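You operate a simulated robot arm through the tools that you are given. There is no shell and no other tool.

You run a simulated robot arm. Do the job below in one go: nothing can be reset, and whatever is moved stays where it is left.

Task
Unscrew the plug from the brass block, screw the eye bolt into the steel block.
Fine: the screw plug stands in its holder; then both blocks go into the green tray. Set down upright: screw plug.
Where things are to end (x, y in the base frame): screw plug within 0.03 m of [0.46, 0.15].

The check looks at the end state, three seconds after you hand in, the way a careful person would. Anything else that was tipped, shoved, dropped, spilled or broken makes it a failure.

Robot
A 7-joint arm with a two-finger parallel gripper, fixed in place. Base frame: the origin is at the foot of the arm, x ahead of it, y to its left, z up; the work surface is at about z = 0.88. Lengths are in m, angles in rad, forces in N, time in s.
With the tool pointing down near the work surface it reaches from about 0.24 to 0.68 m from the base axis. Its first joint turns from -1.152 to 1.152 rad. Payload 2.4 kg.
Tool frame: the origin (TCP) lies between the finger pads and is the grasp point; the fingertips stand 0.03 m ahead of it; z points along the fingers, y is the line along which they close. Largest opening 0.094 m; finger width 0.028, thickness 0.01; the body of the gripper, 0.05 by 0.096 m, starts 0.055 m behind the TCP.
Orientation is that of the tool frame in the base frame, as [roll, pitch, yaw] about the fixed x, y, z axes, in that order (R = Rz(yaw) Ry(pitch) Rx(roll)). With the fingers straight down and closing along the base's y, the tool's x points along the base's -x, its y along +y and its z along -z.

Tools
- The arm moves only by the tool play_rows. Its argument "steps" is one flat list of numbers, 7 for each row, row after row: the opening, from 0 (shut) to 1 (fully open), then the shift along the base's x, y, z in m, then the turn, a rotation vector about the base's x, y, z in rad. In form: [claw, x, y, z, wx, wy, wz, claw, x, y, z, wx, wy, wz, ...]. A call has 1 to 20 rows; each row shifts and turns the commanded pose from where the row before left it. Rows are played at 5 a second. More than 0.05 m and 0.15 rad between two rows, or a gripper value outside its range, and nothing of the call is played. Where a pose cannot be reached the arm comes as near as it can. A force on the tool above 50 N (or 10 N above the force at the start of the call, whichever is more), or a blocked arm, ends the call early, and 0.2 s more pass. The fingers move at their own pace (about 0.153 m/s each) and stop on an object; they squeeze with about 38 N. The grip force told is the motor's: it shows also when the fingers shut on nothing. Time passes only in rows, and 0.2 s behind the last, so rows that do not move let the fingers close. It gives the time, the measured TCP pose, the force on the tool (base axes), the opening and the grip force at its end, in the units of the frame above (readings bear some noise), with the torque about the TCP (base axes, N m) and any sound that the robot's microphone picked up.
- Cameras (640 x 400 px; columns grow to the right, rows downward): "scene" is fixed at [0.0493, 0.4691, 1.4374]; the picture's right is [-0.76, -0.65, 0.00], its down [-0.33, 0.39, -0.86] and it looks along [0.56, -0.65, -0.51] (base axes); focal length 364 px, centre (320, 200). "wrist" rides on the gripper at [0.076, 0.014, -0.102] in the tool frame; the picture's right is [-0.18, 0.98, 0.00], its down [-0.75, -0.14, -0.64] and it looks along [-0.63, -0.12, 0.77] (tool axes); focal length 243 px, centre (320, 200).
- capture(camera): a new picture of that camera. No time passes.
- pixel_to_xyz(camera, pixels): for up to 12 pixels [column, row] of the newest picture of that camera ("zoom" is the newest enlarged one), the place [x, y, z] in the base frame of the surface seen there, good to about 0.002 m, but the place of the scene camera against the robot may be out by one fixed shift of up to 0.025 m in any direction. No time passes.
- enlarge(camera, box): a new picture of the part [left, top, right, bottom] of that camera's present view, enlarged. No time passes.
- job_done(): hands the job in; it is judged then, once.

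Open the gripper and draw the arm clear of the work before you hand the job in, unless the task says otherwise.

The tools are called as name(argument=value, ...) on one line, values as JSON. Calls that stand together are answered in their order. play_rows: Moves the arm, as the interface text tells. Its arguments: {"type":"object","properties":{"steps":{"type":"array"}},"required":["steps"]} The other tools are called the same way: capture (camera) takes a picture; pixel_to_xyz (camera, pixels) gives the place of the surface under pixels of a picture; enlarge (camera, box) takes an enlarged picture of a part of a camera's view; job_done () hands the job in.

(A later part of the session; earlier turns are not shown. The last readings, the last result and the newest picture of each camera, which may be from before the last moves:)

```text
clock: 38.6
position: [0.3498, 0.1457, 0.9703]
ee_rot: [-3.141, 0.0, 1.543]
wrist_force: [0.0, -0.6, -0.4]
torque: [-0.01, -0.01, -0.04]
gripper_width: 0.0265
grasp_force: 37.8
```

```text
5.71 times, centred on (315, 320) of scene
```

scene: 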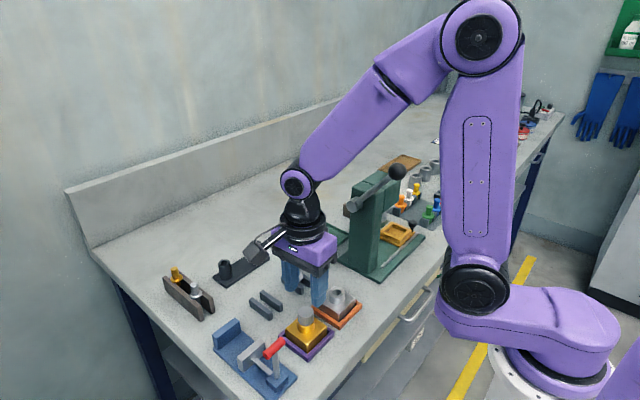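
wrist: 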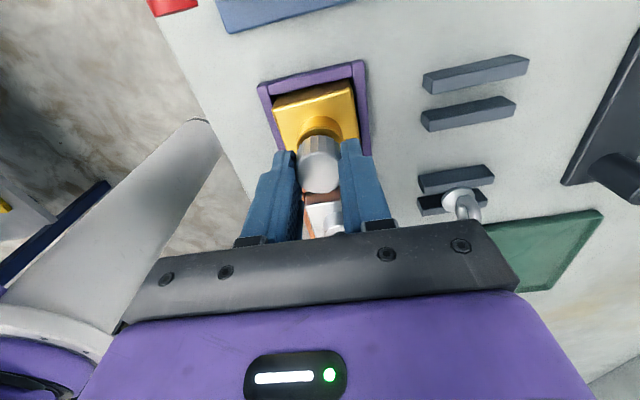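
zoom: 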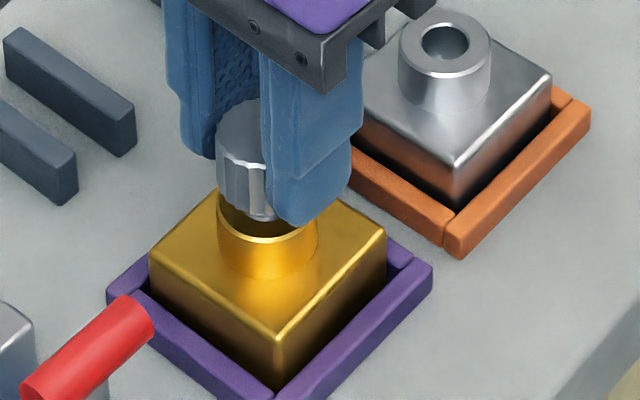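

The block stayed and the knob lifts free. I raise it another 45 mm and look at its shank.

play_rows(steps=[0, 0, 0, 0.01, 0, 0, 0, 0, 0, 0, 0.015, 0, 0, 0, 0, 0, 0, 0.02, 0, 0, 0, 0, 0, 0, 0.01, 0, 0, 0, 0, 0, 0, 0, 0, 0, 0])

enlarge(camera="scene", box=[255, 265, 365, 355])

capture(camera="wrist")

```text
clock: 39.8
position: [0.3493, 0.1459, 1.0246]
ee_rot: [-3.141, -0.001, 1.543]
wrist_force: [-0.1, 0.1, -1.2]
torque: [-0.01, 0.04, 0.01]
gripper_width: 0.0265
grasp_force: 37.7
```

```text
4.44 times, centred on (310, 310) of scene
```

zoom: 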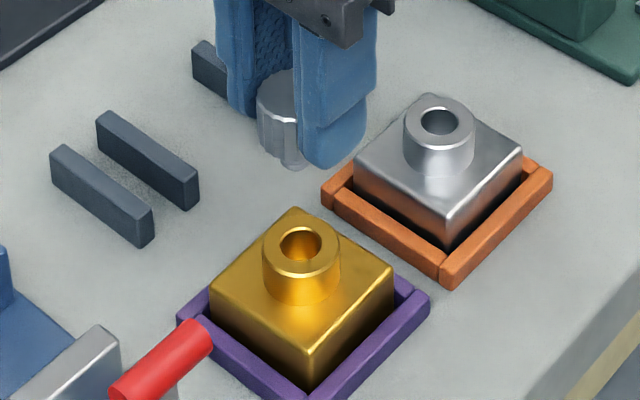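

```text
taken
```

wrist: 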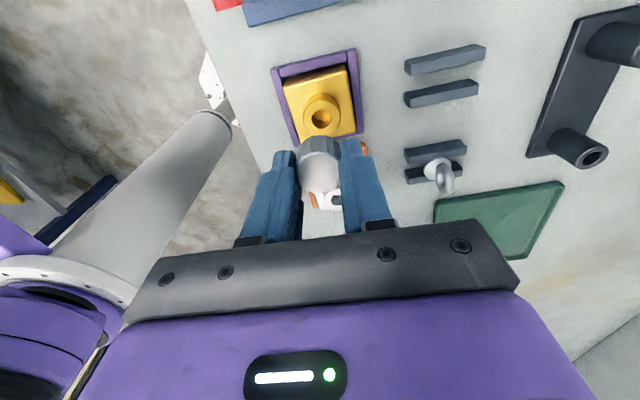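

The plug is out; the holder bars are at wrist px (445,60) and (440,93). I measure the bars closely from this view.

enlarge(camera="wrist", box=[390, 30, 500, 120])

pixel_to_xyz(camera="zoom", pixels=[[140, 190], [320, 145], [520, 95], [140, 360], [320, 330], [490, 290], [200, 200], [440, 140], [200, 350], [420, 310]])

```text
4.44 times, centred on (445, 75) of wrist
```

zoom: 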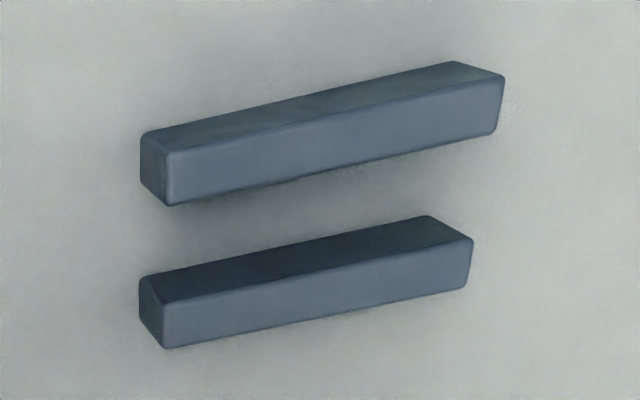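

```text
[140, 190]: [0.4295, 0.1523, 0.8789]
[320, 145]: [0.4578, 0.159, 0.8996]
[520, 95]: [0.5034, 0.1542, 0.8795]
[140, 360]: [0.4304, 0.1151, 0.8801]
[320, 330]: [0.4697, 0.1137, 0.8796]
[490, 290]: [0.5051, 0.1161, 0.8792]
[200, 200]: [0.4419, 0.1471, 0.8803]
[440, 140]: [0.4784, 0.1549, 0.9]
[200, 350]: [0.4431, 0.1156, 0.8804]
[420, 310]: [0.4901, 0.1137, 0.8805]
```

The bright faces are the bar tops. I query points along the top-face edges to find the gap centre.

pixel_to_xyz(camera="zoom", pixels=[[320, 124], [320, 150], [320, 172], [320, 274], [320, 295], [320, 316], [180, 180], [490, 105], [175, 320], [460, 262]])

```text
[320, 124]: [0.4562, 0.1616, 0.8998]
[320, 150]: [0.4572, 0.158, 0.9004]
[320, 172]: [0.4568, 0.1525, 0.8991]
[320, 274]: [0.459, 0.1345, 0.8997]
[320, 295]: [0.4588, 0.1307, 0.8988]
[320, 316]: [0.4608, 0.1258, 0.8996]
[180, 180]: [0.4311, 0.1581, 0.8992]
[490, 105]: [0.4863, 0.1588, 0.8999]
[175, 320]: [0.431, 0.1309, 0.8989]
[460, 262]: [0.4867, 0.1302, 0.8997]
```

The holder gap centre is ≈(0.459, 0.1443), gap ~0.018, bar tops z≈0.8996. I carry the plug there, turning the wrist to yaw π so the fingers centre it across the gap.

play_rows(steps=[0, 0.0099, -0.00013, 0, 0, 0, 0.145, 0, 0.0099, -0.00013, 0, 0, 0, 0.145, 0, 0.0099, -0.00013, 0, 0, 0, 0.145, 0, 0.0099, -0.00013, 0, 0, 0, 0.145, 0, 0.0099, -0.00013, 0, 0, 0, 0.145, 0, 0.0099, -0.00013, 0, 0, 0, 0.145, 0, 0.0099, -0.00013, 0, 0, 0, 0.145, 0, 0.0099, -0.00013, 0, 0, 0, 0.145, 0, 0.0099, -0.00013, 0, 0, 0, 0.145, 0, 0.0099, -0.00013, 0, 0, 0, 0.145, 0, 0.0099, -0.00013, 0, 0, 0, 0.145, 0, 0, 0, 0, 0, 0, 0, 0, 0, 0, 0, 0, 0, 0])

capture(camera="wrist")

enlarge(camera="scene", box=[215, 225, 345, 335])

```text
clock: 42.6
position: [0.459, 0.1434, 1.0248]
ee_rot: [3.141, 0.0, 3.138]
wrist_force: [0.3, 0.0, -1.2]
torque: [0.0, 0.0, -0.02]
gripper_width: 0.0268
grasp_force: 37.9
```

```text
taken
```

wrist: 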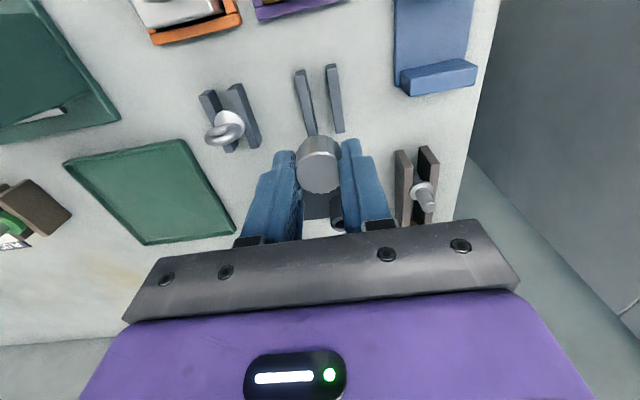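

```text
3.64 times, centred on (280, 280) of scene
```

zoom: 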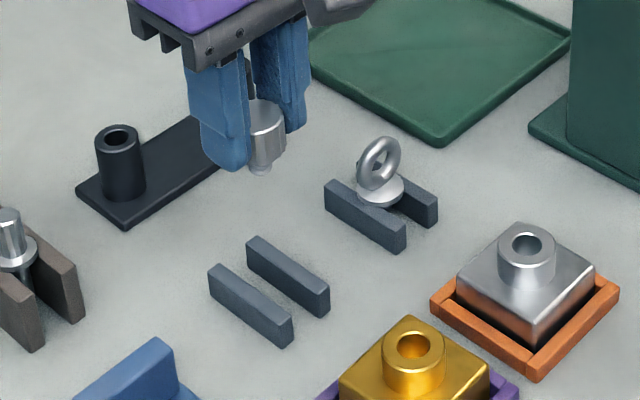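

The plug hangs straight with its short shank visible (zoom 262,168). I lower toward the bars to TCP z≈0.965 and look.

play_rows(steps=[0, 0, 0, -0.02, 0, 0, 0, 0, 0, 0, -0.02, 0, 0, 0, 0, 0, 0, -0.018, 0, 0, 0, 0, 0, 0, 0, 0, 0, 0])

enlarge(camera="scene", box=[225, 255, 315, 335])

capture(camera="wrist")

```text
clock: 43.6
position: [0.461, 0.1413, 0.9669]
ee_rot: [-3.141, 0.001, 3.138]
wrist_force: [-0.6, 0.3, -0.2]
torque: [0.01, 0.02, -0.01]
gripper_width: 0.0266
grasp_force: 38.1
```

```text
5.00 times, centred on (270, 295) of scene
```

zoom: 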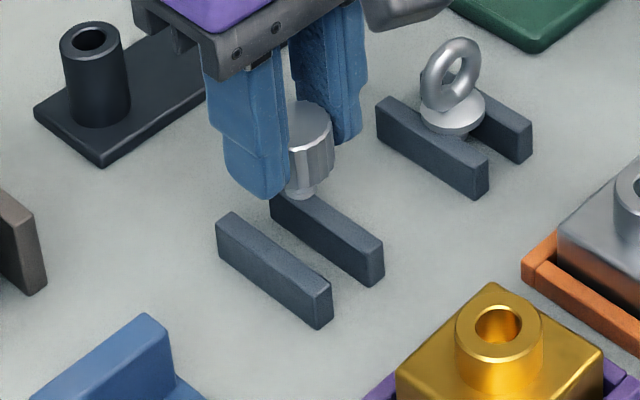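

```text
taken
```

wrist: 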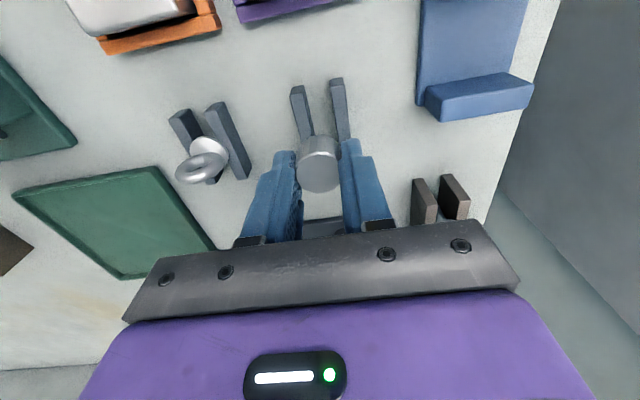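

I measure knob and bar positions in this closer view to verify alignment across the gap before inserting.

enlarge(camera="wrist", box=[270, 60, 370, 200])

pixel_to_xyz(camera="wrist", pixels=[[319, 165], [305, 165], [333, 165], [319, 152], [319, 180], [300, 105], [302, 120], [339, 95], [341, 120]])

play_rows(steps=[0, 0, 0, 0, 0, 0, 0])

play_rows(steps=[0, 0, 0, 0, 0, 0, 0])

play_rows(steps=[0, 0, 0, 0, 0, 0, 0])

```text
2.86 times, centred on (320, 130) of wrist
```

zoom: 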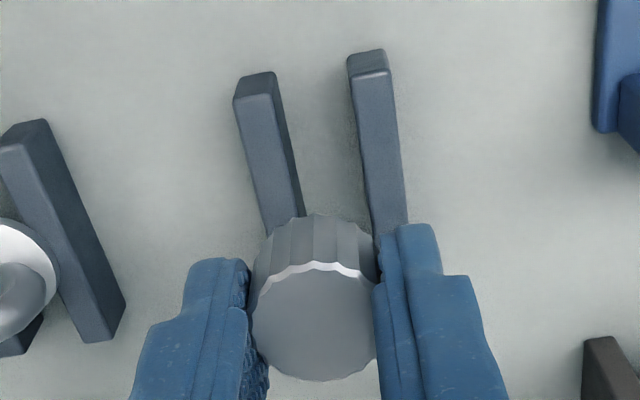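

```text
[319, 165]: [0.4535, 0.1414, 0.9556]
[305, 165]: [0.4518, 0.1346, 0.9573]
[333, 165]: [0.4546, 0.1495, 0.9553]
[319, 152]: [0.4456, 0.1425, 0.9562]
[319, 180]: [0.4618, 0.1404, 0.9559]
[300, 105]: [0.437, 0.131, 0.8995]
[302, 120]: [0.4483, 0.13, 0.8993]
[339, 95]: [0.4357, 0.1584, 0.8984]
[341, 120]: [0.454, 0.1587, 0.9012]
```

```text
clock: 44.0
position: [0.4607, 0.1417, 0.9664]
ee_rot: [-3.141, 0.0, 3.138]
wrist_force: [0.5, 0.5, -0.6]
torque: [-0.03, -0.03, -0.01]
gripper_width: 0.0265
grasp_force: 38.4
```

```text
clock: 44.4
position: [0.4598, 0.1417, 0.9668]
ee_rot: [-3.14, 0.0, 3.139]
wrist_force: [-0.3, 0.4, -0.6]
torque: [0.02, -0.04, 0.01]
gripper_width: 0.0268
grasp_force: 37.7
```

```text
clock: 44.8
position: [0.4613, 0.141, 0.9662]
ee_rot: [3.141, 0.0, 3.138]
wrist_force: [-0.2, 0.8, -0.5]
torque: [-0.01, 0.02, -0.02]
gripper_width: 0.0267
grasp_force: 38.3
```

Readings agree that the plug axis is at y≈0.1415 while the gap centre is 0.1445. I correct by +0.003 in y and lower to TCP z≈0.943.

play_rows(steps=[0, -0.001, 0.003, 0, 0, 0, 0, 0, 0, 0, -0.012, 0, 0, 0, 0, 0, 0, -0.012, 0, 0, 0, 0, 0, 0, 0, 0, 0, 0])

enlarge(camera="scene", box=[225, 255, 315, 335])

capture(camera="wrist")

enlarge(camera="wrist", box=[270, 60, 370, 200])

```text
clock: 45.8
position: [0.4574, 0.1456, 0.9423]
ee_rot: [3.141, -0.001, 3.138]
wrist_force: [-0.6, -0.1, -0.7]
torque: [0.01, -0.04, 0.02]
gripper_width: 0.0264
grasp_force: 38.2
```

```text
5.00 times, centred on (270, 295) of scene
```

zoom: 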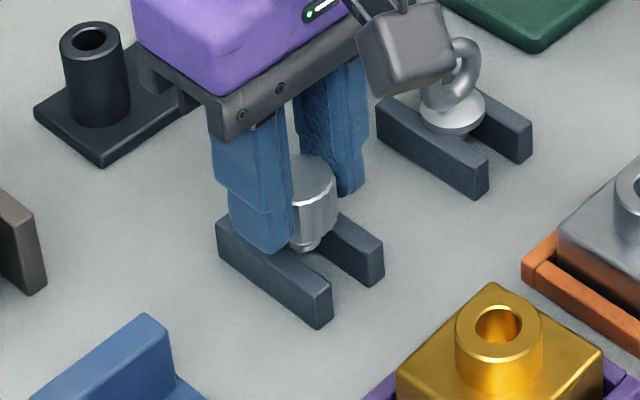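

```text
taken
```

wrist: 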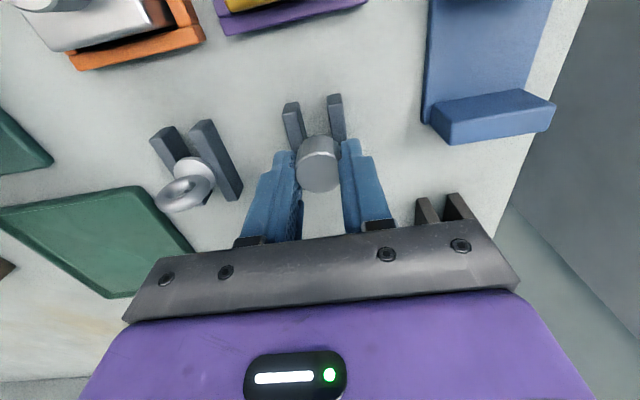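

```text
2.86 times, centred on (320, 130) of wrist
```

zoom: 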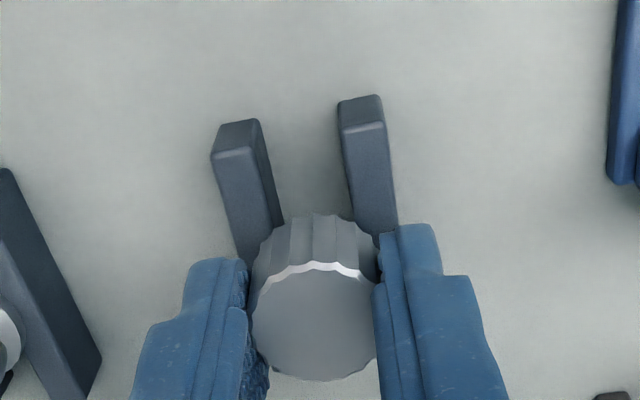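

The shank sits between the bars. I lower in small steps, watching for contact around TCP z≈0.932.

play_rows(steps=[0, 0, 0, -0.003, 0, 0, 0, 0, 0, 0, -0.003, 0, 0, 0, 0, 0, 0, -0.002, 0, 0, 0])

enlarge(camera="scene", box=[225, 255, 315, 335])

```text
clock: 46.6
position: [0.4569, 0.1462, 0.9362]
ee_rot: [-3.141, 0.0, 3.136]
wrist_force: [-0.7, 0.3, -1.1]
torque: [0.05, -0.03, 0.01]
gripper_width: 0.0263
grasp_force: 38.1
```

```text
5.00 times, centred on (270, 295) of scene
```

zoom: 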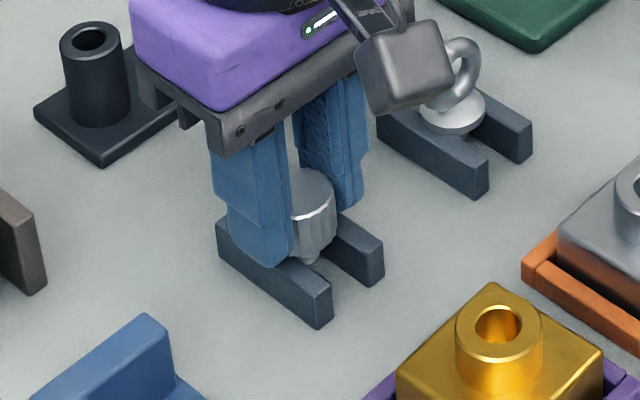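

No contact yet at z≈0.936. I continue down in 1 mm steps.

play_rows(steps=[0, 0, 0, -0.001, 0, 0, 0, 0, 0, 0, -0.001, 0, 0, 0])

play_rows(steps=[0, 0, 0, -0.001, 0, 0, 0, 0, 0, 0, 0, 0, 0, 0])

enlarge(camera="scene", box=[225, 255, 315, 335])

```text
clock: 47.2
position: [0.4572, 0.145, 0.9324]
ee_rot: [3.14, 0.0, 3.137]
wrist_force: [-0.1, -0.1, -1.4]
torque: [0.0, 0.02, 0.02]
gripper_width: 0.0267
grasp_force: 38.1
```

```text
clock: 47.8
position: [0.4581, 0.1476, 0.9318]
ee_rot: [-3.142, -0.001, 3.138]
wrist_force: [-0.9, -1.4, 4.8]
torque: [-0.05, 0.08, -0.01]
gripper_width: 0.0266
grasp_force: 38.2
```

```text
5.00 times, centred on (270, 295) of scene
```

zoom: 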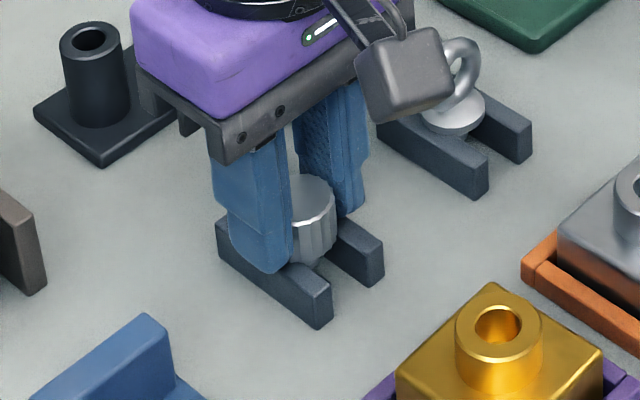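

Contact (+4.8 N) at z≈0.932: the knob rests on the bars. I open to 0.5 and lift straight up.

play_rows(steps=[0.5, 0, 0, 0, 0, 0, 0, 0.5, 0, 0, 0, 0, 0, 0, 0.5, 0, 0, 0.02, 0, 0, 0, 0.5, 0, 0, 0.03, 0, 0, 0, 0.5, 0, 0, 0.04, 0, 0, 0, 0.5, 0, 0, 0.04, 0, 0, 0, 0.5, 0, 0, 0, 0, 0, 0])

enlarge(camera="scene", box=[225, 255, 315, 335])

capture(camera="wrist")

```text
clock: 49.4
position: [0.4551, 0.1464, 1.0655]
ee_rot: [-3.141, 0.001, 3.139]
wrist_force: [0.1, 0.7, -0.2]
torque: [0.0, 0.04, -0.03]
gripper_width: 0.0471
grasp_force: 0.1
```

```text
5.00 times, centred on (270, 295) of scene
```

zoom: 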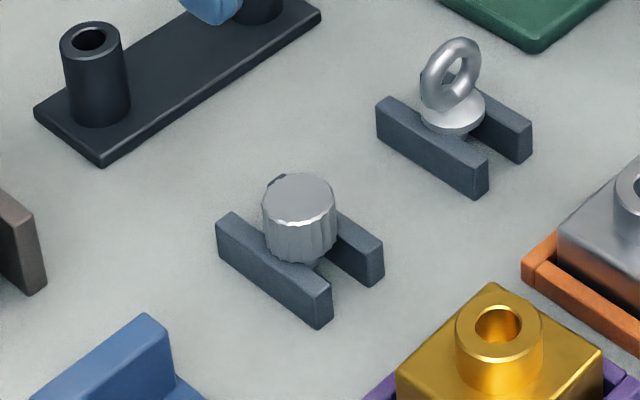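

```text
taken
```

wrist: 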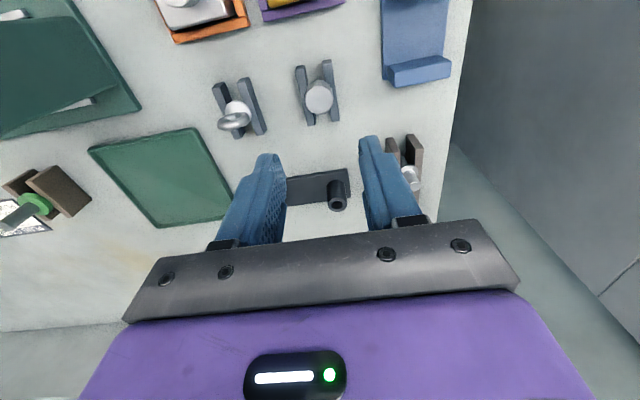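

The plug stands on its bars. I verify it is level and then examine the eye bolt (wrist px ~ (236,115)) and the steel block's bore.

enlarge(camera="wrist", box=[200, 50, 350, 145])

pixel_to_xyz(camera="wrist", pixels=[[318, 97], [308, 97], [328, 97], [318, 88], [318, 107], [235, 104], [230, 121], [240, 121], [246, 119], [222, 122], [235, 130], [238, 115]])

```text
4.21 times, centred on (275, 98) of wrist
```

zoom: 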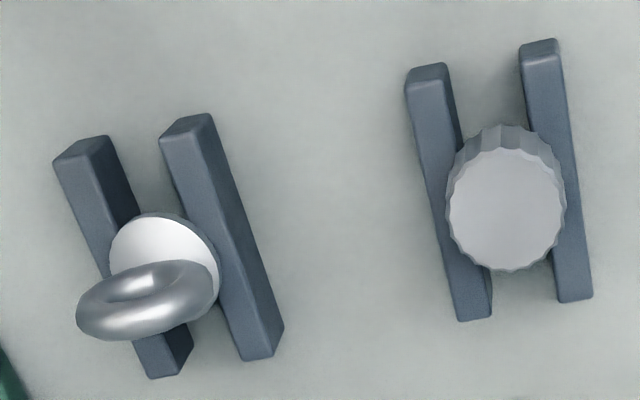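

```text
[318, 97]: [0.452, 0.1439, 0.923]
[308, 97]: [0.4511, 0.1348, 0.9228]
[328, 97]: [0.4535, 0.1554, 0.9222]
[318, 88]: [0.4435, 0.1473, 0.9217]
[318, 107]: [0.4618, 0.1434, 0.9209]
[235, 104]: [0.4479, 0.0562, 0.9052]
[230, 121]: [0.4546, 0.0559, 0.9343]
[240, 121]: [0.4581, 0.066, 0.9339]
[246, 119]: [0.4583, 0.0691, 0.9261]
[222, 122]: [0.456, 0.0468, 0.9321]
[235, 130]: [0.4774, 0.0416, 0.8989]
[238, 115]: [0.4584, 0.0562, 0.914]
```

The plug is level (top z≈0.922) at ≈(0.454,0.1445). Next I move over the eye bolt for a close view of its ring direction.

play_rows(steps=[0.5, 0, -0.03, -0.014, 0, 0, 0, 0.5, 0, -0.03, -0.014, 0, 0, 0, 0.5, 0, -0.029, -0.014, 0, 0, 0, 0.5, 0, 0, 0, 0, 0, 0])

capture(camera="wrist")

enlarge(camera="wrist", box=[270, 90, 370, 180])

enlarge(camera="scene", box=[265, 245, 335, 305])

```text
clock: 50.4
position: [0.4593, 0.0563, 1.0216]
ee_rot: [3.14, -0.001, 3.139]
wrist_force: [-0.7, -0.6, 0.5]
torque: [0.03, 0.0, -0.06]
gripper_width: 0.0473
grasp_force: 0.0
```

```text
taken
```

wrist: 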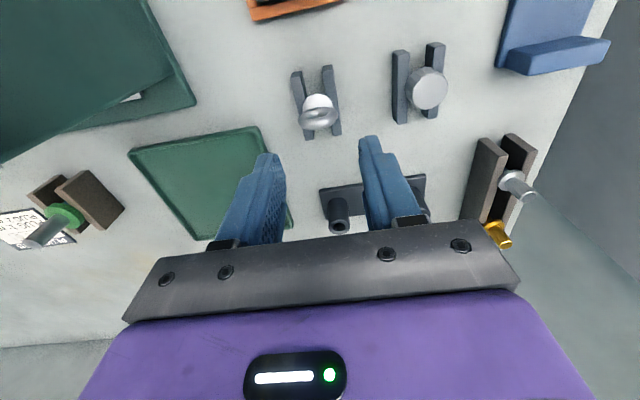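

```text
4.44 times, centred on (320, 135) of wrist
```

zoom: 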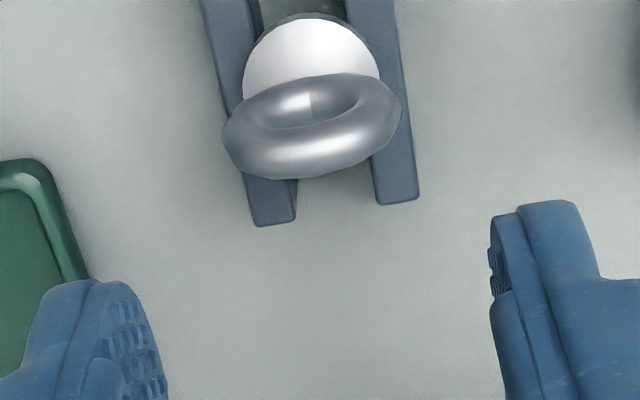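

```text
6.67 times, centred on (300, 275) of scene
```

zoom: 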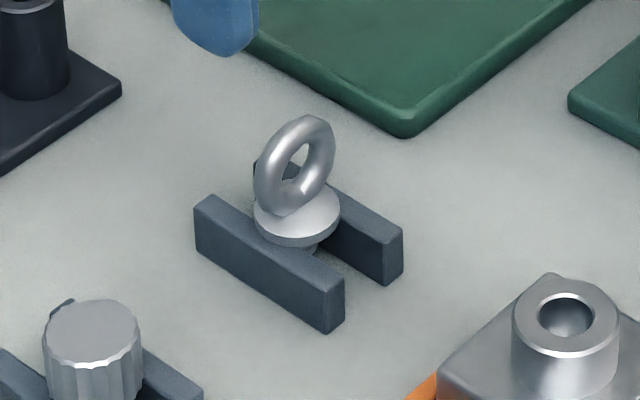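

The ring's plane lies along y (parallel to a line through the bar ends), so I will grip it closing along x. I measure the flange, ring top and the shank-bar geometry.

pixel_to_xyz(camera="wrist", pixels=[[318, 103], [308, 108], [330, 104], [318, 97], [318, 124], [305, 124], [333, 120], [300, 122], [337, 116], [318, 128], [312, 126], [326, 126]])

pixel_to_xyz(camera="scene", pixels=[[302, 263], [298, 275], [301, 279], [294, 278], [300, 282], [300, 284], [296, 265], [291, 272]])

```text
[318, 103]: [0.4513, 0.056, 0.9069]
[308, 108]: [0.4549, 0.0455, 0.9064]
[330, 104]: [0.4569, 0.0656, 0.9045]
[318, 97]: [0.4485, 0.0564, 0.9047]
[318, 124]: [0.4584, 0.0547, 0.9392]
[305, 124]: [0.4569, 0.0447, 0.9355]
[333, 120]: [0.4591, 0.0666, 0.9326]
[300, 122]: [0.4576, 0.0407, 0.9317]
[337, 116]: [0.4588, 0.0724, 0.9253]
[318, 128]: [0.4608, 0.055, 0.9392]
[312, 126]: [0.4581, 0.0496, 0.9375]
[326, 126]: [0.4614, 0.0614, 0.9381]
```

```text
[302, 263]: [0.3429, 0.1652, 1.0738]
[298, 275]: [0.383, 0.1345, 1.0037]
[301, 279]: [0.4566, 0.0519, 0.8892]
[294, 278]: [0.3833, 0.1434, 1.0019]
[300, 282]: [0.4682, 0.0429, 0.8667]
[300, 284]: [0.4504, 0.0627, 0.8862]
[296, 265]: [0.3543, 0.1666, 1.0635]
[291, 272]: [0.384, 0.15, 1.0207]
```

Ring centre ≈(0.459, 0.056), ring top z≈0.939, flange top ≈0.906. I rotate to yaw π/2 (closing along x) and check alignment from there.

play_rows(steps=[0.5, 0, 0, 0, 0, 0, -0.1427, 0.5, 0, 0, 0, 0, 0, -0.1427, 0.5, 0, 0, 0, 0, 0, -0.1427, 0.5, 0, 0, 0, 0, 0, -0.1427, 0.5, 0, 0, 0, 0, 0, -0.1427, 0.5, 0, 0, 0, 0, 0, -0.1427, 0.5, 0, 0, 0, 0, 0, -0.1427, 0.5, 0, 0, 0, 0, 0, -0.1427, 0.5, 0, 0, 0, 0, 0, -0.1427, 0.5, 0, 0, 0, 0, 0, -0.1427, 0.5, 0, 0, 0, 0, 0, -0.1427, 0.5, 0, 0, 0, 0, 0, 0])

capture(camera="wrist")

capture(camera="scene")

enlarge(camera="wrist", box=[270, 80, 370, 170])

pixel_to_xyz(camera="zoom", pixels=[[320, 200], [300, 120], [300, 240], [340, 240], [320, 160], [320, 280]])

```text
clock: 53.0
position: [0.4578, 0.0574, 1.0205]
ee_rot: [-3.141, 0.0, 1.565]
wrist_force: [-0.3, -0.1, -1.0]
torque: [0.02, 0.02, 0.02]
gripper_width: 0.0469
grasp_force: 0.0
```

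```text
taken
```

wrist: 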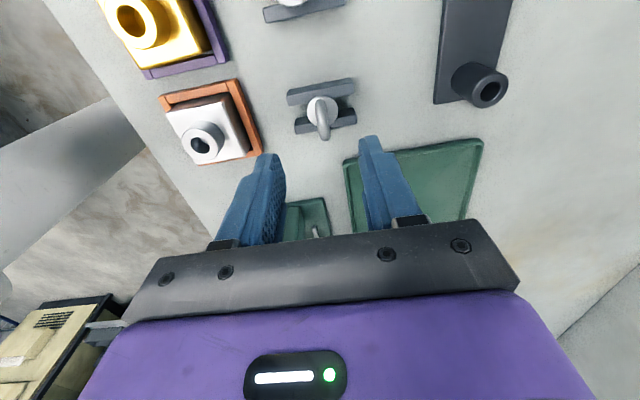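

```text
taken
```

scene: 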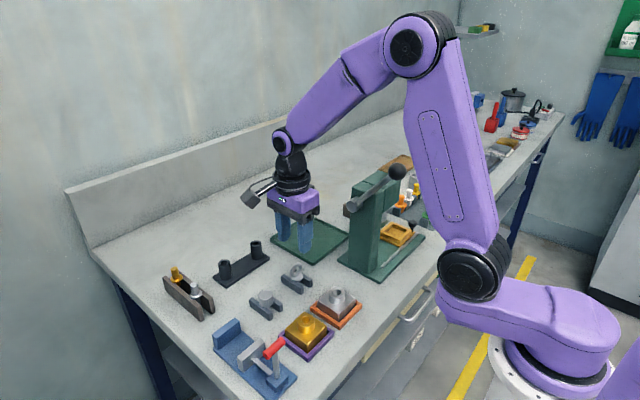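

```text
4.44 times, centred on (320, 125) of wrist
```

zoom: 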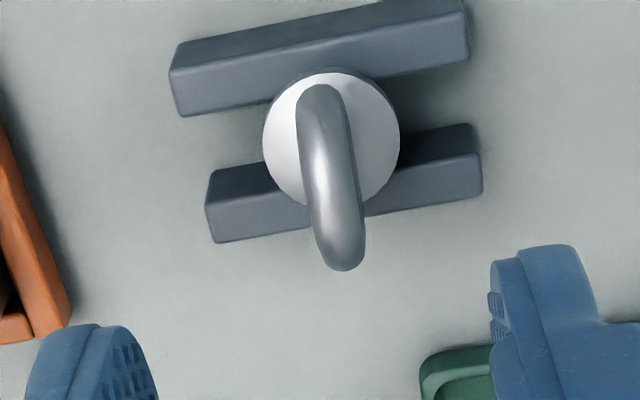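

```text
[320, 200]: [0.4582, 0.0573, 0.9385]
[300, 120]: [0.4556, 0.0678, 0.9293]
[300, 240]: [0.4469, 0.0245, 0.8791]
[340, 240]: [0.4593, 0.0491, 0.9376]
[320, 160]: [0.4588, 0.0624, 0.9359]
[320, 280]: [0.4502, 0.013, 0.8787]
```

The ring is centred under the TCP and nearly parallel to the finger faces. I lower to TCP z≈0.941 (tips 0.911, above the flange) and close.

play_rows(steps=[0.5, 0.0005, 0, -0.025, 0, 0, 0, 0.5, 0, 0, -0.025, 0, 0, 0, 0.5, 0, 0, -0.02, 0, 0, 0, 0.5, 0, 0, -0.01, 0, 0, 0, 0.5, 0, 0, 0, 0, 0, 0])

capture(camera="wrist")

enlarge(camera="wrist", box=[240, 100, 400, 240])

```text
clock: 54.2
position: [0.4569, 0.0562, 0.9408]
ee_rot: [3.141, -0.001, 1.566]
wrist_force: [0.0, 0.0, 0.2]
torque: [0.0, 0.05, 0.02]
gripper_width: 0.0471
grasp_force: 0.1
```

```text
taken
```

wrist: 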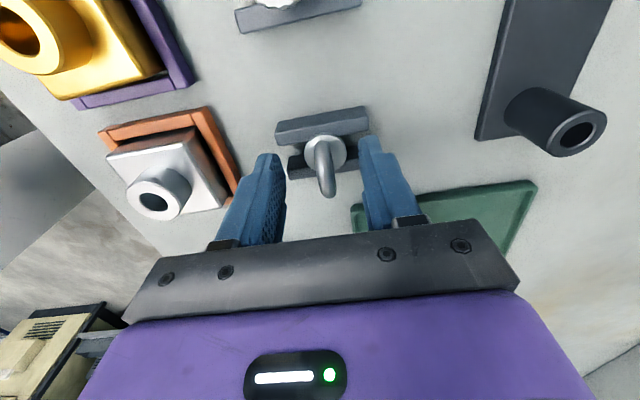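

```text
2.86 times, centred on (320, 170) of wrist
```

zoom: 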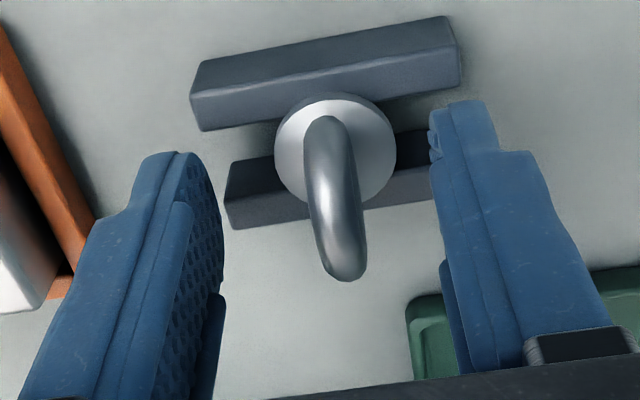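

The ring stands between the fingers. I close on it.

play_rows(steps=[0.3, 0, 0, 0, 0, 0, 0, 0, 0, 0, 0, 0, 0, 0, 0, 0, 0, 0, 0, 0, 0, 0, 0, 0, 0, 0, 0, 0])

capture(camera="wrist")

enlarge(camera="wrist", box=[240, 100, 400, 240])

```text
clock: 55.2
position: [0.4571, 0.0577, 0.9415]
ee_rot: [-3.141, 0.001, 1.568]
wrist_force: [0.5, 0.1, 0.7]
torque: [-0.01, 0.0, -0.01]
gripper_width: 0.0085
grasp_force: 37.9
```

```text
taken
```

wrist: 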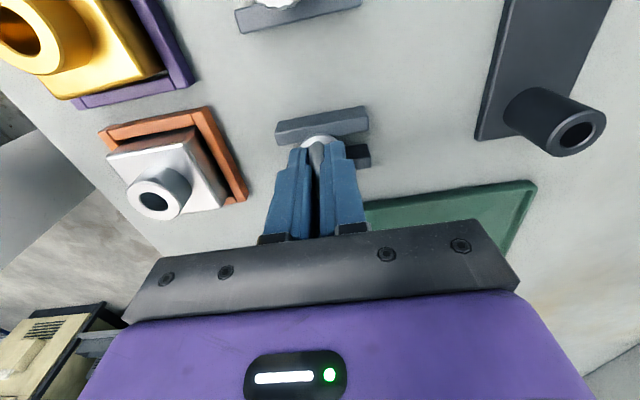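

```text
2.86 times, centred on (320, 170) of wrist
```

zoom: 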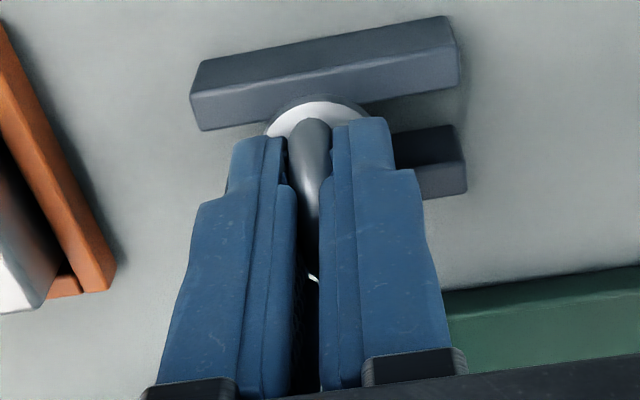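

Gripped (0.0085 m on the ring tube). I lift the bolt up 70 mm and inspect it.

play_rows(steps=[0, 0, 0, 0.01, 0, 0, 0, 0, 0, 0, 0.02, 0, 0, 0, 0, 0, 0, 0.02, 0, 0, 0, 0, 0, 0, 0.02, 0, 0, 0, 0, 0, 0, 0, 0, 0, 0])

capture(camera="wrist")

enlarge(camera="wrist", box=[240, 100, 400, 240])

enlarge(camera="scene", box=[250, 215, 350, 305])

```text
clock: 56.4
position: [0.4587, 0.059, 1.0126]
ee_rot: [3.141, -0.001, 1.569]
wrist_force: [-0.6, -0.3, -0.3]
torque: [0.03, -0.01, 0.01]
gripper_width: 0.0083
grasp_force: 37.8
```

```text
taken
```

wrist: 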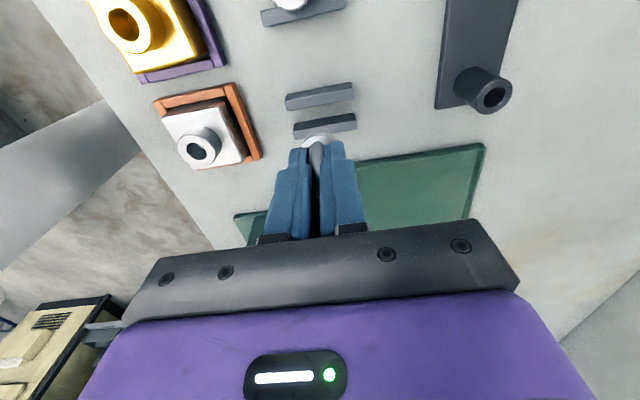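

```text
2.86 times, centred on (320, 170) of wrist
```

zoom: 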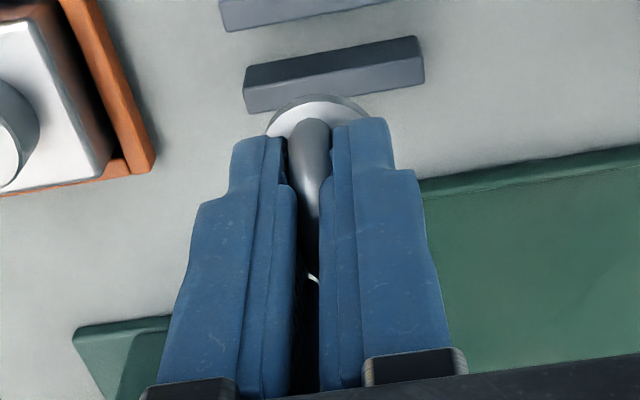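

```text
4.44 times, centred on (300, 260) of scene
```

zoom: 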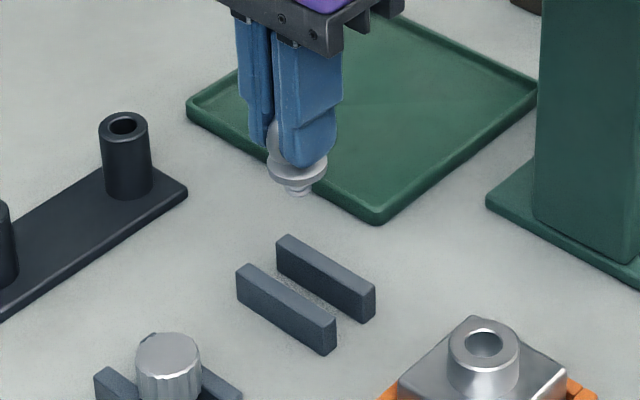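

The bolt hangs straight. I measure the flange's near edge relative to the TCP to get the bolt axis offset along the finger-width direction.

pixel_to_xyz(camera="wrist", pixels=[[319.3, 135.5], [312, 137], [326, 136.5], [306, 142], [333, 139.5], [303.5, 145], [317, 143], [197, 152], [183, 138], [208, 145], [194, 160], [200, 140]])

enlarge(camera="wrist", box=[140, 70, 270, 180])

```text
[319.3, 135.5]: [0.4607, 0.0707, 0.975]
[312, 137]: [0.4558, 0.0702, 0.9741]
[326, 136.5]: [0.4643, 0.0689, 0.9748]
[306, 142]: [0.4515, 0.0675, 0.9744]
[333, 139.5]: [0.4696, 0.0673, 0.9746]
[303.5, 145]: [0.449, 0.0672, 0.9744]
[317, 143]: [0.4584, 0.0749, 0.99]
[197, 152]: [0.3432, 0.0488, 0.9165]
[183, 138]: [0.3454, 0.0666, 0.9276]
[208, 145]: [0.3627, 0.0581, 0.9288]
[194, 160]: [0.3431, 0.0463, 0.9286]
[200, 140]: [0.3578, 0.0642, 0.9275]
```

```text
3.64 times, centred on (205, 125) of wrist
```

zoom: 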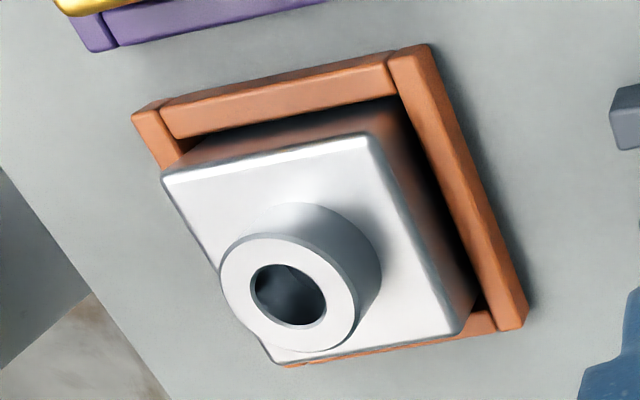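

The flange centre is ≈(0.460,0.0573) versus TCP ≈(0.458,0.0575), so the bolt is nearly centred. Before moving to the steel block I check where the press stands to keep the gripper clear.

pixel_to_xyz(camera="scene", pixels=[[397, 172], [350, 209], [375, 190], [365, 240], [340, 258], [378, 280], [420, 240], [386, 215], [390, 180], [360, 197], [398, 165], [402, 178]])

enlarge(camera="scene", box=[325, 150, 435, 290])

```text
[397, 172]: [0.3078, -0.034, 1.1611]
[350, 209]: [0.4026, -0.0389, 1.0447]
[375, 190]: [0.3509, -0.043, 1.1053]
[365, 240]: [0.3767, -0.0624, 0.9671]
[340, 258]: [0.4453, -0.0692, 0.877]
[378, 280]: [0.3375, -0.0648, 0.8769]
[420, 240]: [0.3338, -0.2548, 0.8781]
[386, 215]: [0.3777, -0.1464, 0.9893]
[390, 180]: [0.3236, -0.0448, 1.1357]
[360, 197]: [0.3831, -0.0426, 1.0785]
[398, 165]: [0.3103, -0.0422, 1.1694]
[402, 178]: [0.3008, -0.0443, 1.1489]
```

```text
2.86 times, centred on (380, 220) of scene
```

zoom: 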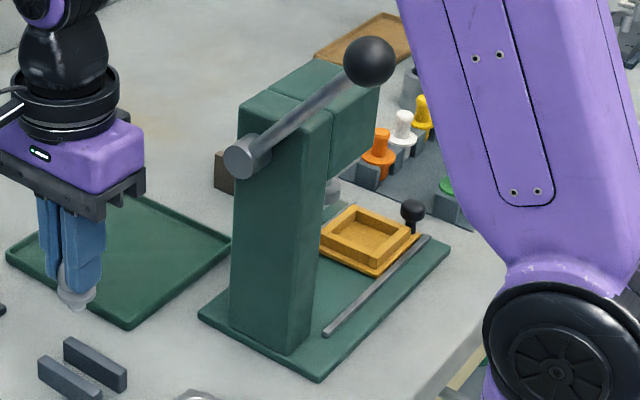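

The press lever stays at y<−0.03 here, so it is clear if I keep yaw ≤3.75 at the steel block. I carry the bolt over the steel block while turning to yaw ≈3.75.

play_rows(steps=[0, -0.00707, -0.0001, 0, 0, 0, 0.1453, 0, -0.00707, -0.0001, 0, 0, 0, 0.1453, 0, -0.00707, -0.0001, 0, 0, 0, 0.1453, 0, -0.00707, -0.0001, 0, 0, 0, 0.1453, 0, -0.00707, -0.0001, 0, 0, 0, 0.1453, 0, -0.00707, -0.0001, 0, 0, 0, 0.1453, 0, -0.00707, -0.0001, 0, 0, 0, 0.1453, 0, -0.00707, -0.0001, 0, 0, 0, 0.1453, 0, -0.00707, -0.0001, 0, 0, 0, 0.1453, 0, -0.00707, -0.0001, 0, 0, 0, 0.1453, 0, -0.00707, -0.0001, 0, 0, 0, 0.1453, 0, -0.00707, -0.0001, 0, 0, 0, 0.1453, 0, -0.00707, -0.0001, 0, 0, 0, 0.1453, 0, -0.00707, -0.0001, 0, 0, 0, 0.1453, 0, -0.00707, -0.0001, 0, 0, 0, 0.1453, 0, 0, 0, 0, 0, 0, 0])

capture(camera="wrist")

enlarge(camera="wrist", box=[250, 70, 390, 190])

enlarge(camera="scene", box=[290, 240, 380, 330])

```text
clock: 59.8
position: [0.3518, 0.0581, 1.0087]
ee_rot: [3.14, -0.001, -2.533]
wrist_force: [-0.2, 0.1, -0.5]
torque: [0.04, 0.0, 0.0]
gripper_width: 0.0088
grasp_force: 37.7
```

```text
taken
```

wrist: 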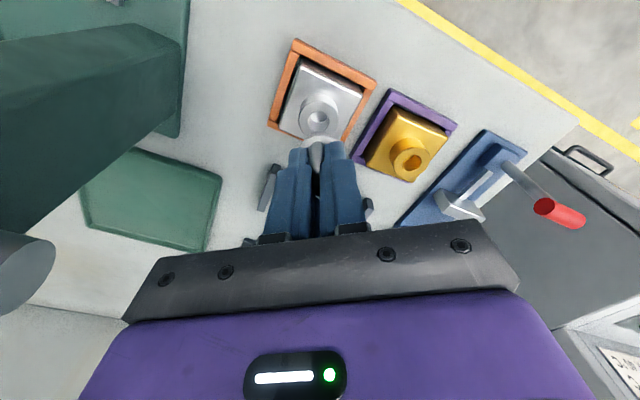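

```text
3.33 times, centred on (320, 130) of wrist
```

zoom: 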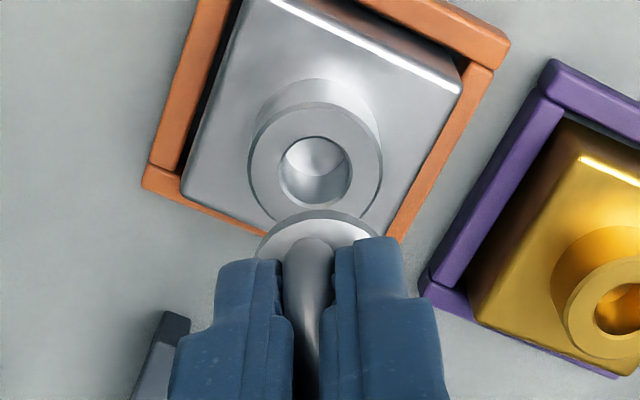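

```text
4.44 times, centred on (335, 285) of scene
```

zoom: 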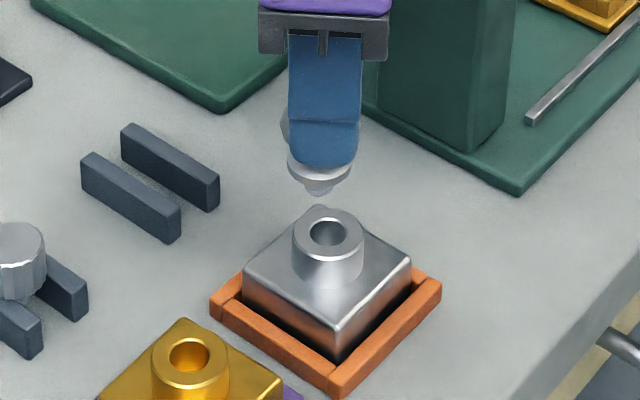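

I measure the boss/bore ring and the flange edge in this same wrist picture.

pixel_to_xyz(camera="wrist", pixels=[[302, 119], [335, 119], [318.5, 103], [318.5, 129.5], [308, 129], [330, 129], [317.6, 135.5], [308, 138.5], [328, 136.5], [304, 142.5], [335, 140], [318.5, 117]])

play_rows(steps=[0, 0, 0, 0, 0, 0, 0])

play_rows(steps=[0, 0, 0, 0, 0, 0, 0])

play_rows(steps=[0, 0, 0, 0, 0, 0, 0])

```text
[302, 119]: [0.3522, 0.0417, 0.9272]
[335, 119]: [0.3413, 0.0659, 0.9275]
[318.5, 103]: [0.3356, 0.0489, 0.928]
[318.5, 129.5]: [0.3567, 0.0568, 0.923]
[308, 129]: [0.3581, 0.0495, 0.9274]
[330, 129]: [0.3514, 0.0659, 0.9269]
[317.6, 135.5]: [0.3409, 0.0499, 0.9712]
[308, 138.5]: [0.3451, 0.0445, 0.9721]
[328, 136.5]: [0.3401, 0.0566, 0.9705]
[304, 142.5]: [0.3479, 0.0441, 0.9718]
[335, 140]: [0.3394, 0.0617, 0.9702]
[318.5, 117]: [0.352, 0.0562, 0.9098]
```

```text
clock: 60.2
position: [0.3524, 0.057, 1.0086]
ee_rot: [3.141, 0.001, -2.534]
wrist_force: [0.6, 0.4, -1.1]
torque: [0.01, -0.01, 0.02]
gripper_width: 0.0086
grasp_force: 38.1
```

```text
clock: 60.6
position: [0.3507, 0.0575, 1.0095]
ee_rot: [3.141, 0.001, -2.532]
wrist_force: [-0.3, 0.0, -0.2]
torque: [0.02, -0.03, 0.0]
gripper_width: 0.0085
grasp_force: 37.9
```

```text
clock: 61.0
position: [0.3527, 0.0576, 1.0097]
ee_rot: [-3.141, 0.002, -2.534]
wrist_force: [0.7, 0.0, -0.9]
torque: [0.0, -0.01, 0.03]
gripper_width: 0.0084
grasp_force: 38.6
```

Bolt axis ≈(0.3525,0.057); bore seems at ≈(0.348,0.0545). I enlarge more to fit the bore and boss circles precisely.

enlarge(camera="wrist", box=[290, 95, 350, 145])

```text
8.00 times, centred on (320, 120) of wrist
```

zoom: 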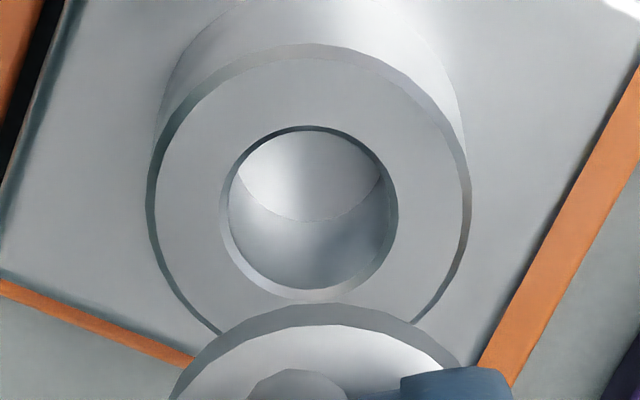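

The bore centre appears at zoom (309,212). I query opposite pairs on the annulus around it.

pixel_to_xyz(camera="zoom", pixels=[[185, 212], [433, 212], [220, 125], [398, 299], [398, 125], [220, 299], [200, 212], [418, 212], [309, 100], [309, 75]])

```text
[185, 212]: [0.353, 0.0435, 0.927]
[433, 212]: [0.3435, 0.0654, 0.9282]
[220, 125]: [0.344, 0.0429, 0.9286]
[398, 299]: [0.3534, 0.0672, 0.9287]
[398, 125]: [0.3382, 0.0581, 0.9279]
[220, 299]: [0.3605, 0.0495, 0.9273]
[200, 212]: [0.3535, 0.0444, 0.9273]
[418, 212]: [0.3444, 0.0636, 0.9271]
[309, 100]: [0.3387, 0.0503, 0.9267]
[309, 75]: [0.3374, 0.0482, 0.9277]
```

Bore centre fits ≈(0.349,0.0545), 3 mm from the bolt axis in x and y. I shift (−0.0032, −0.0029) and lower 20 mm to look from close.

play_rows(steps=[0, -0.0032, -0.0029, 0, 0, 0, 0, 0, 0, 0, -0.01, 0, 0, 0, 0, 0, 0, -0.01, 0, 0, 0, 0, 0, 0, 0, 0, 0, 0])

capture(camera="wrist")

enlarge(camera="wrist", box=[270, 80, 370, 170])

enlarge(camera="scene", box=[300, 250, 370, 320])

```text
clock: 62.0
position: [0.3478, 0.0546, 0.99]
ee_rot: [3.14, 0.0, -2.533]
wrist_force: [0.0, 0.1, -0.4]
torque: [-0.03, -0.01, -0.02]
gripper_width: 0.0084
grasp_force: 37.9
```

```text
taken
```

wrist: 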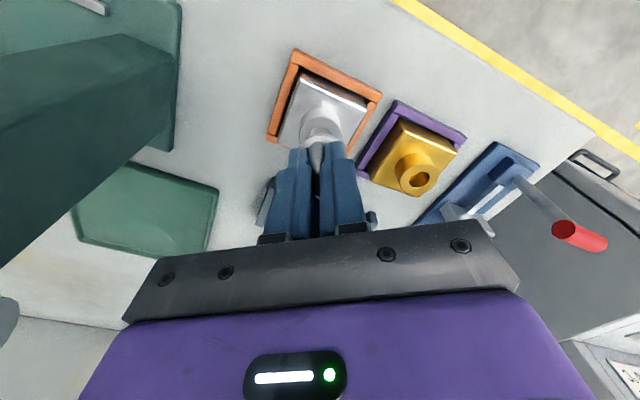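

```text
4.44 times, centred on (320, 125) of wrist
```

zoom: 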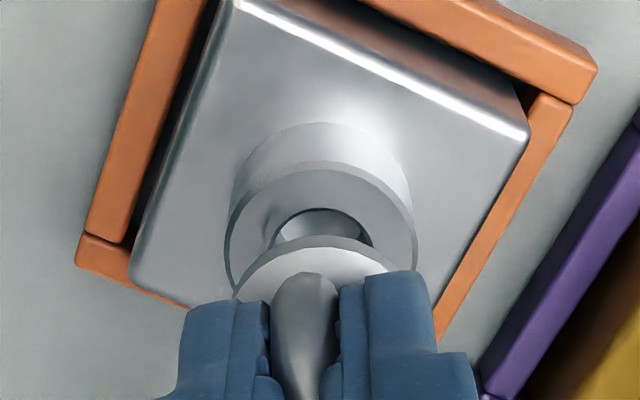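

```text
5.71 times, centred on (335, 285) of scene
```

zoom: 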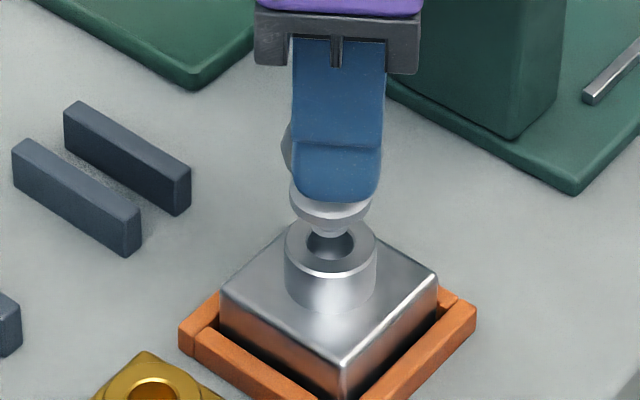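

Bolt and boss are laterally aligned in both views (wrist cols 318–321, scene cols 331). I lower slowly until contact.

play_rows(steps=[0, 0, 0, -0.003, 0, 0, 0, 0, 0, 0, -0.003, 0, 0, 0, 0, 0, 0, -0.002, 0, 0, 0, 0, 0, 0, 0, 0, 0, 0])

enlarge(camera="scene", box=[300, 250, 370, 320])

capture(camera="wrist")

enlarge(camera="wrist", box=[270, 80, 370, 170])

```text
clock: 63.0
position: [0.3492, 0.053, 0.9818]
ee_rot: [3.141, -0.001, -2.535]
wrist_force: [0.4, 0.8, -0.8]
torque: [0.01, 0.0, -0.01]
gripper_width: 0.0084
grasp_force: 38.2
```

```text
5.71 times, centred on (335, 285) of scene
```

zoom: 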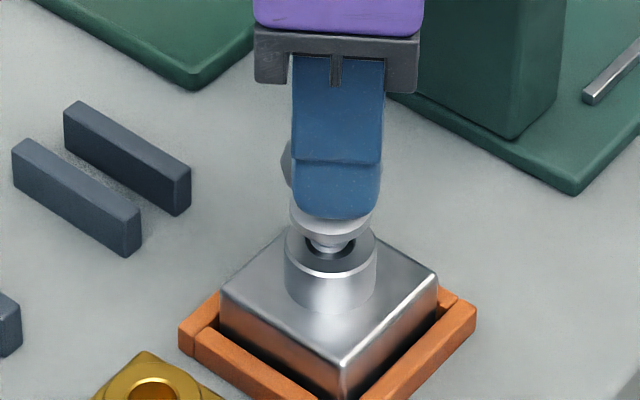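

```text
taken
```

wrist: 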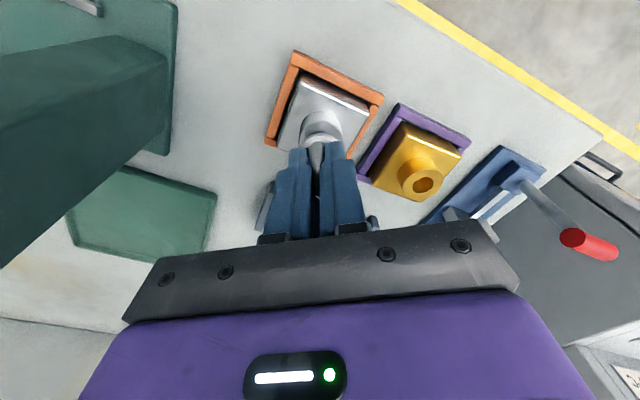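

```text
4.44 times, centred on (320, 125) of wrist
```

zoom: 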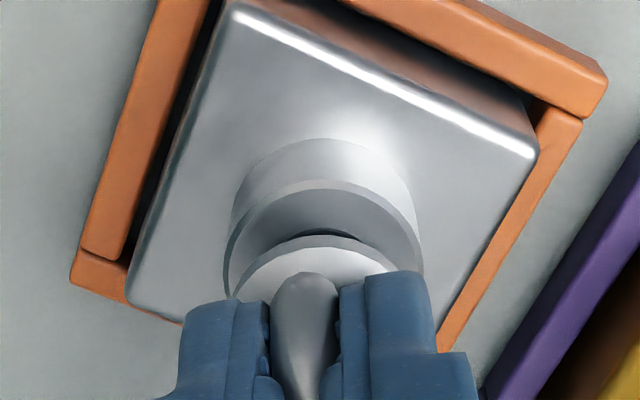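

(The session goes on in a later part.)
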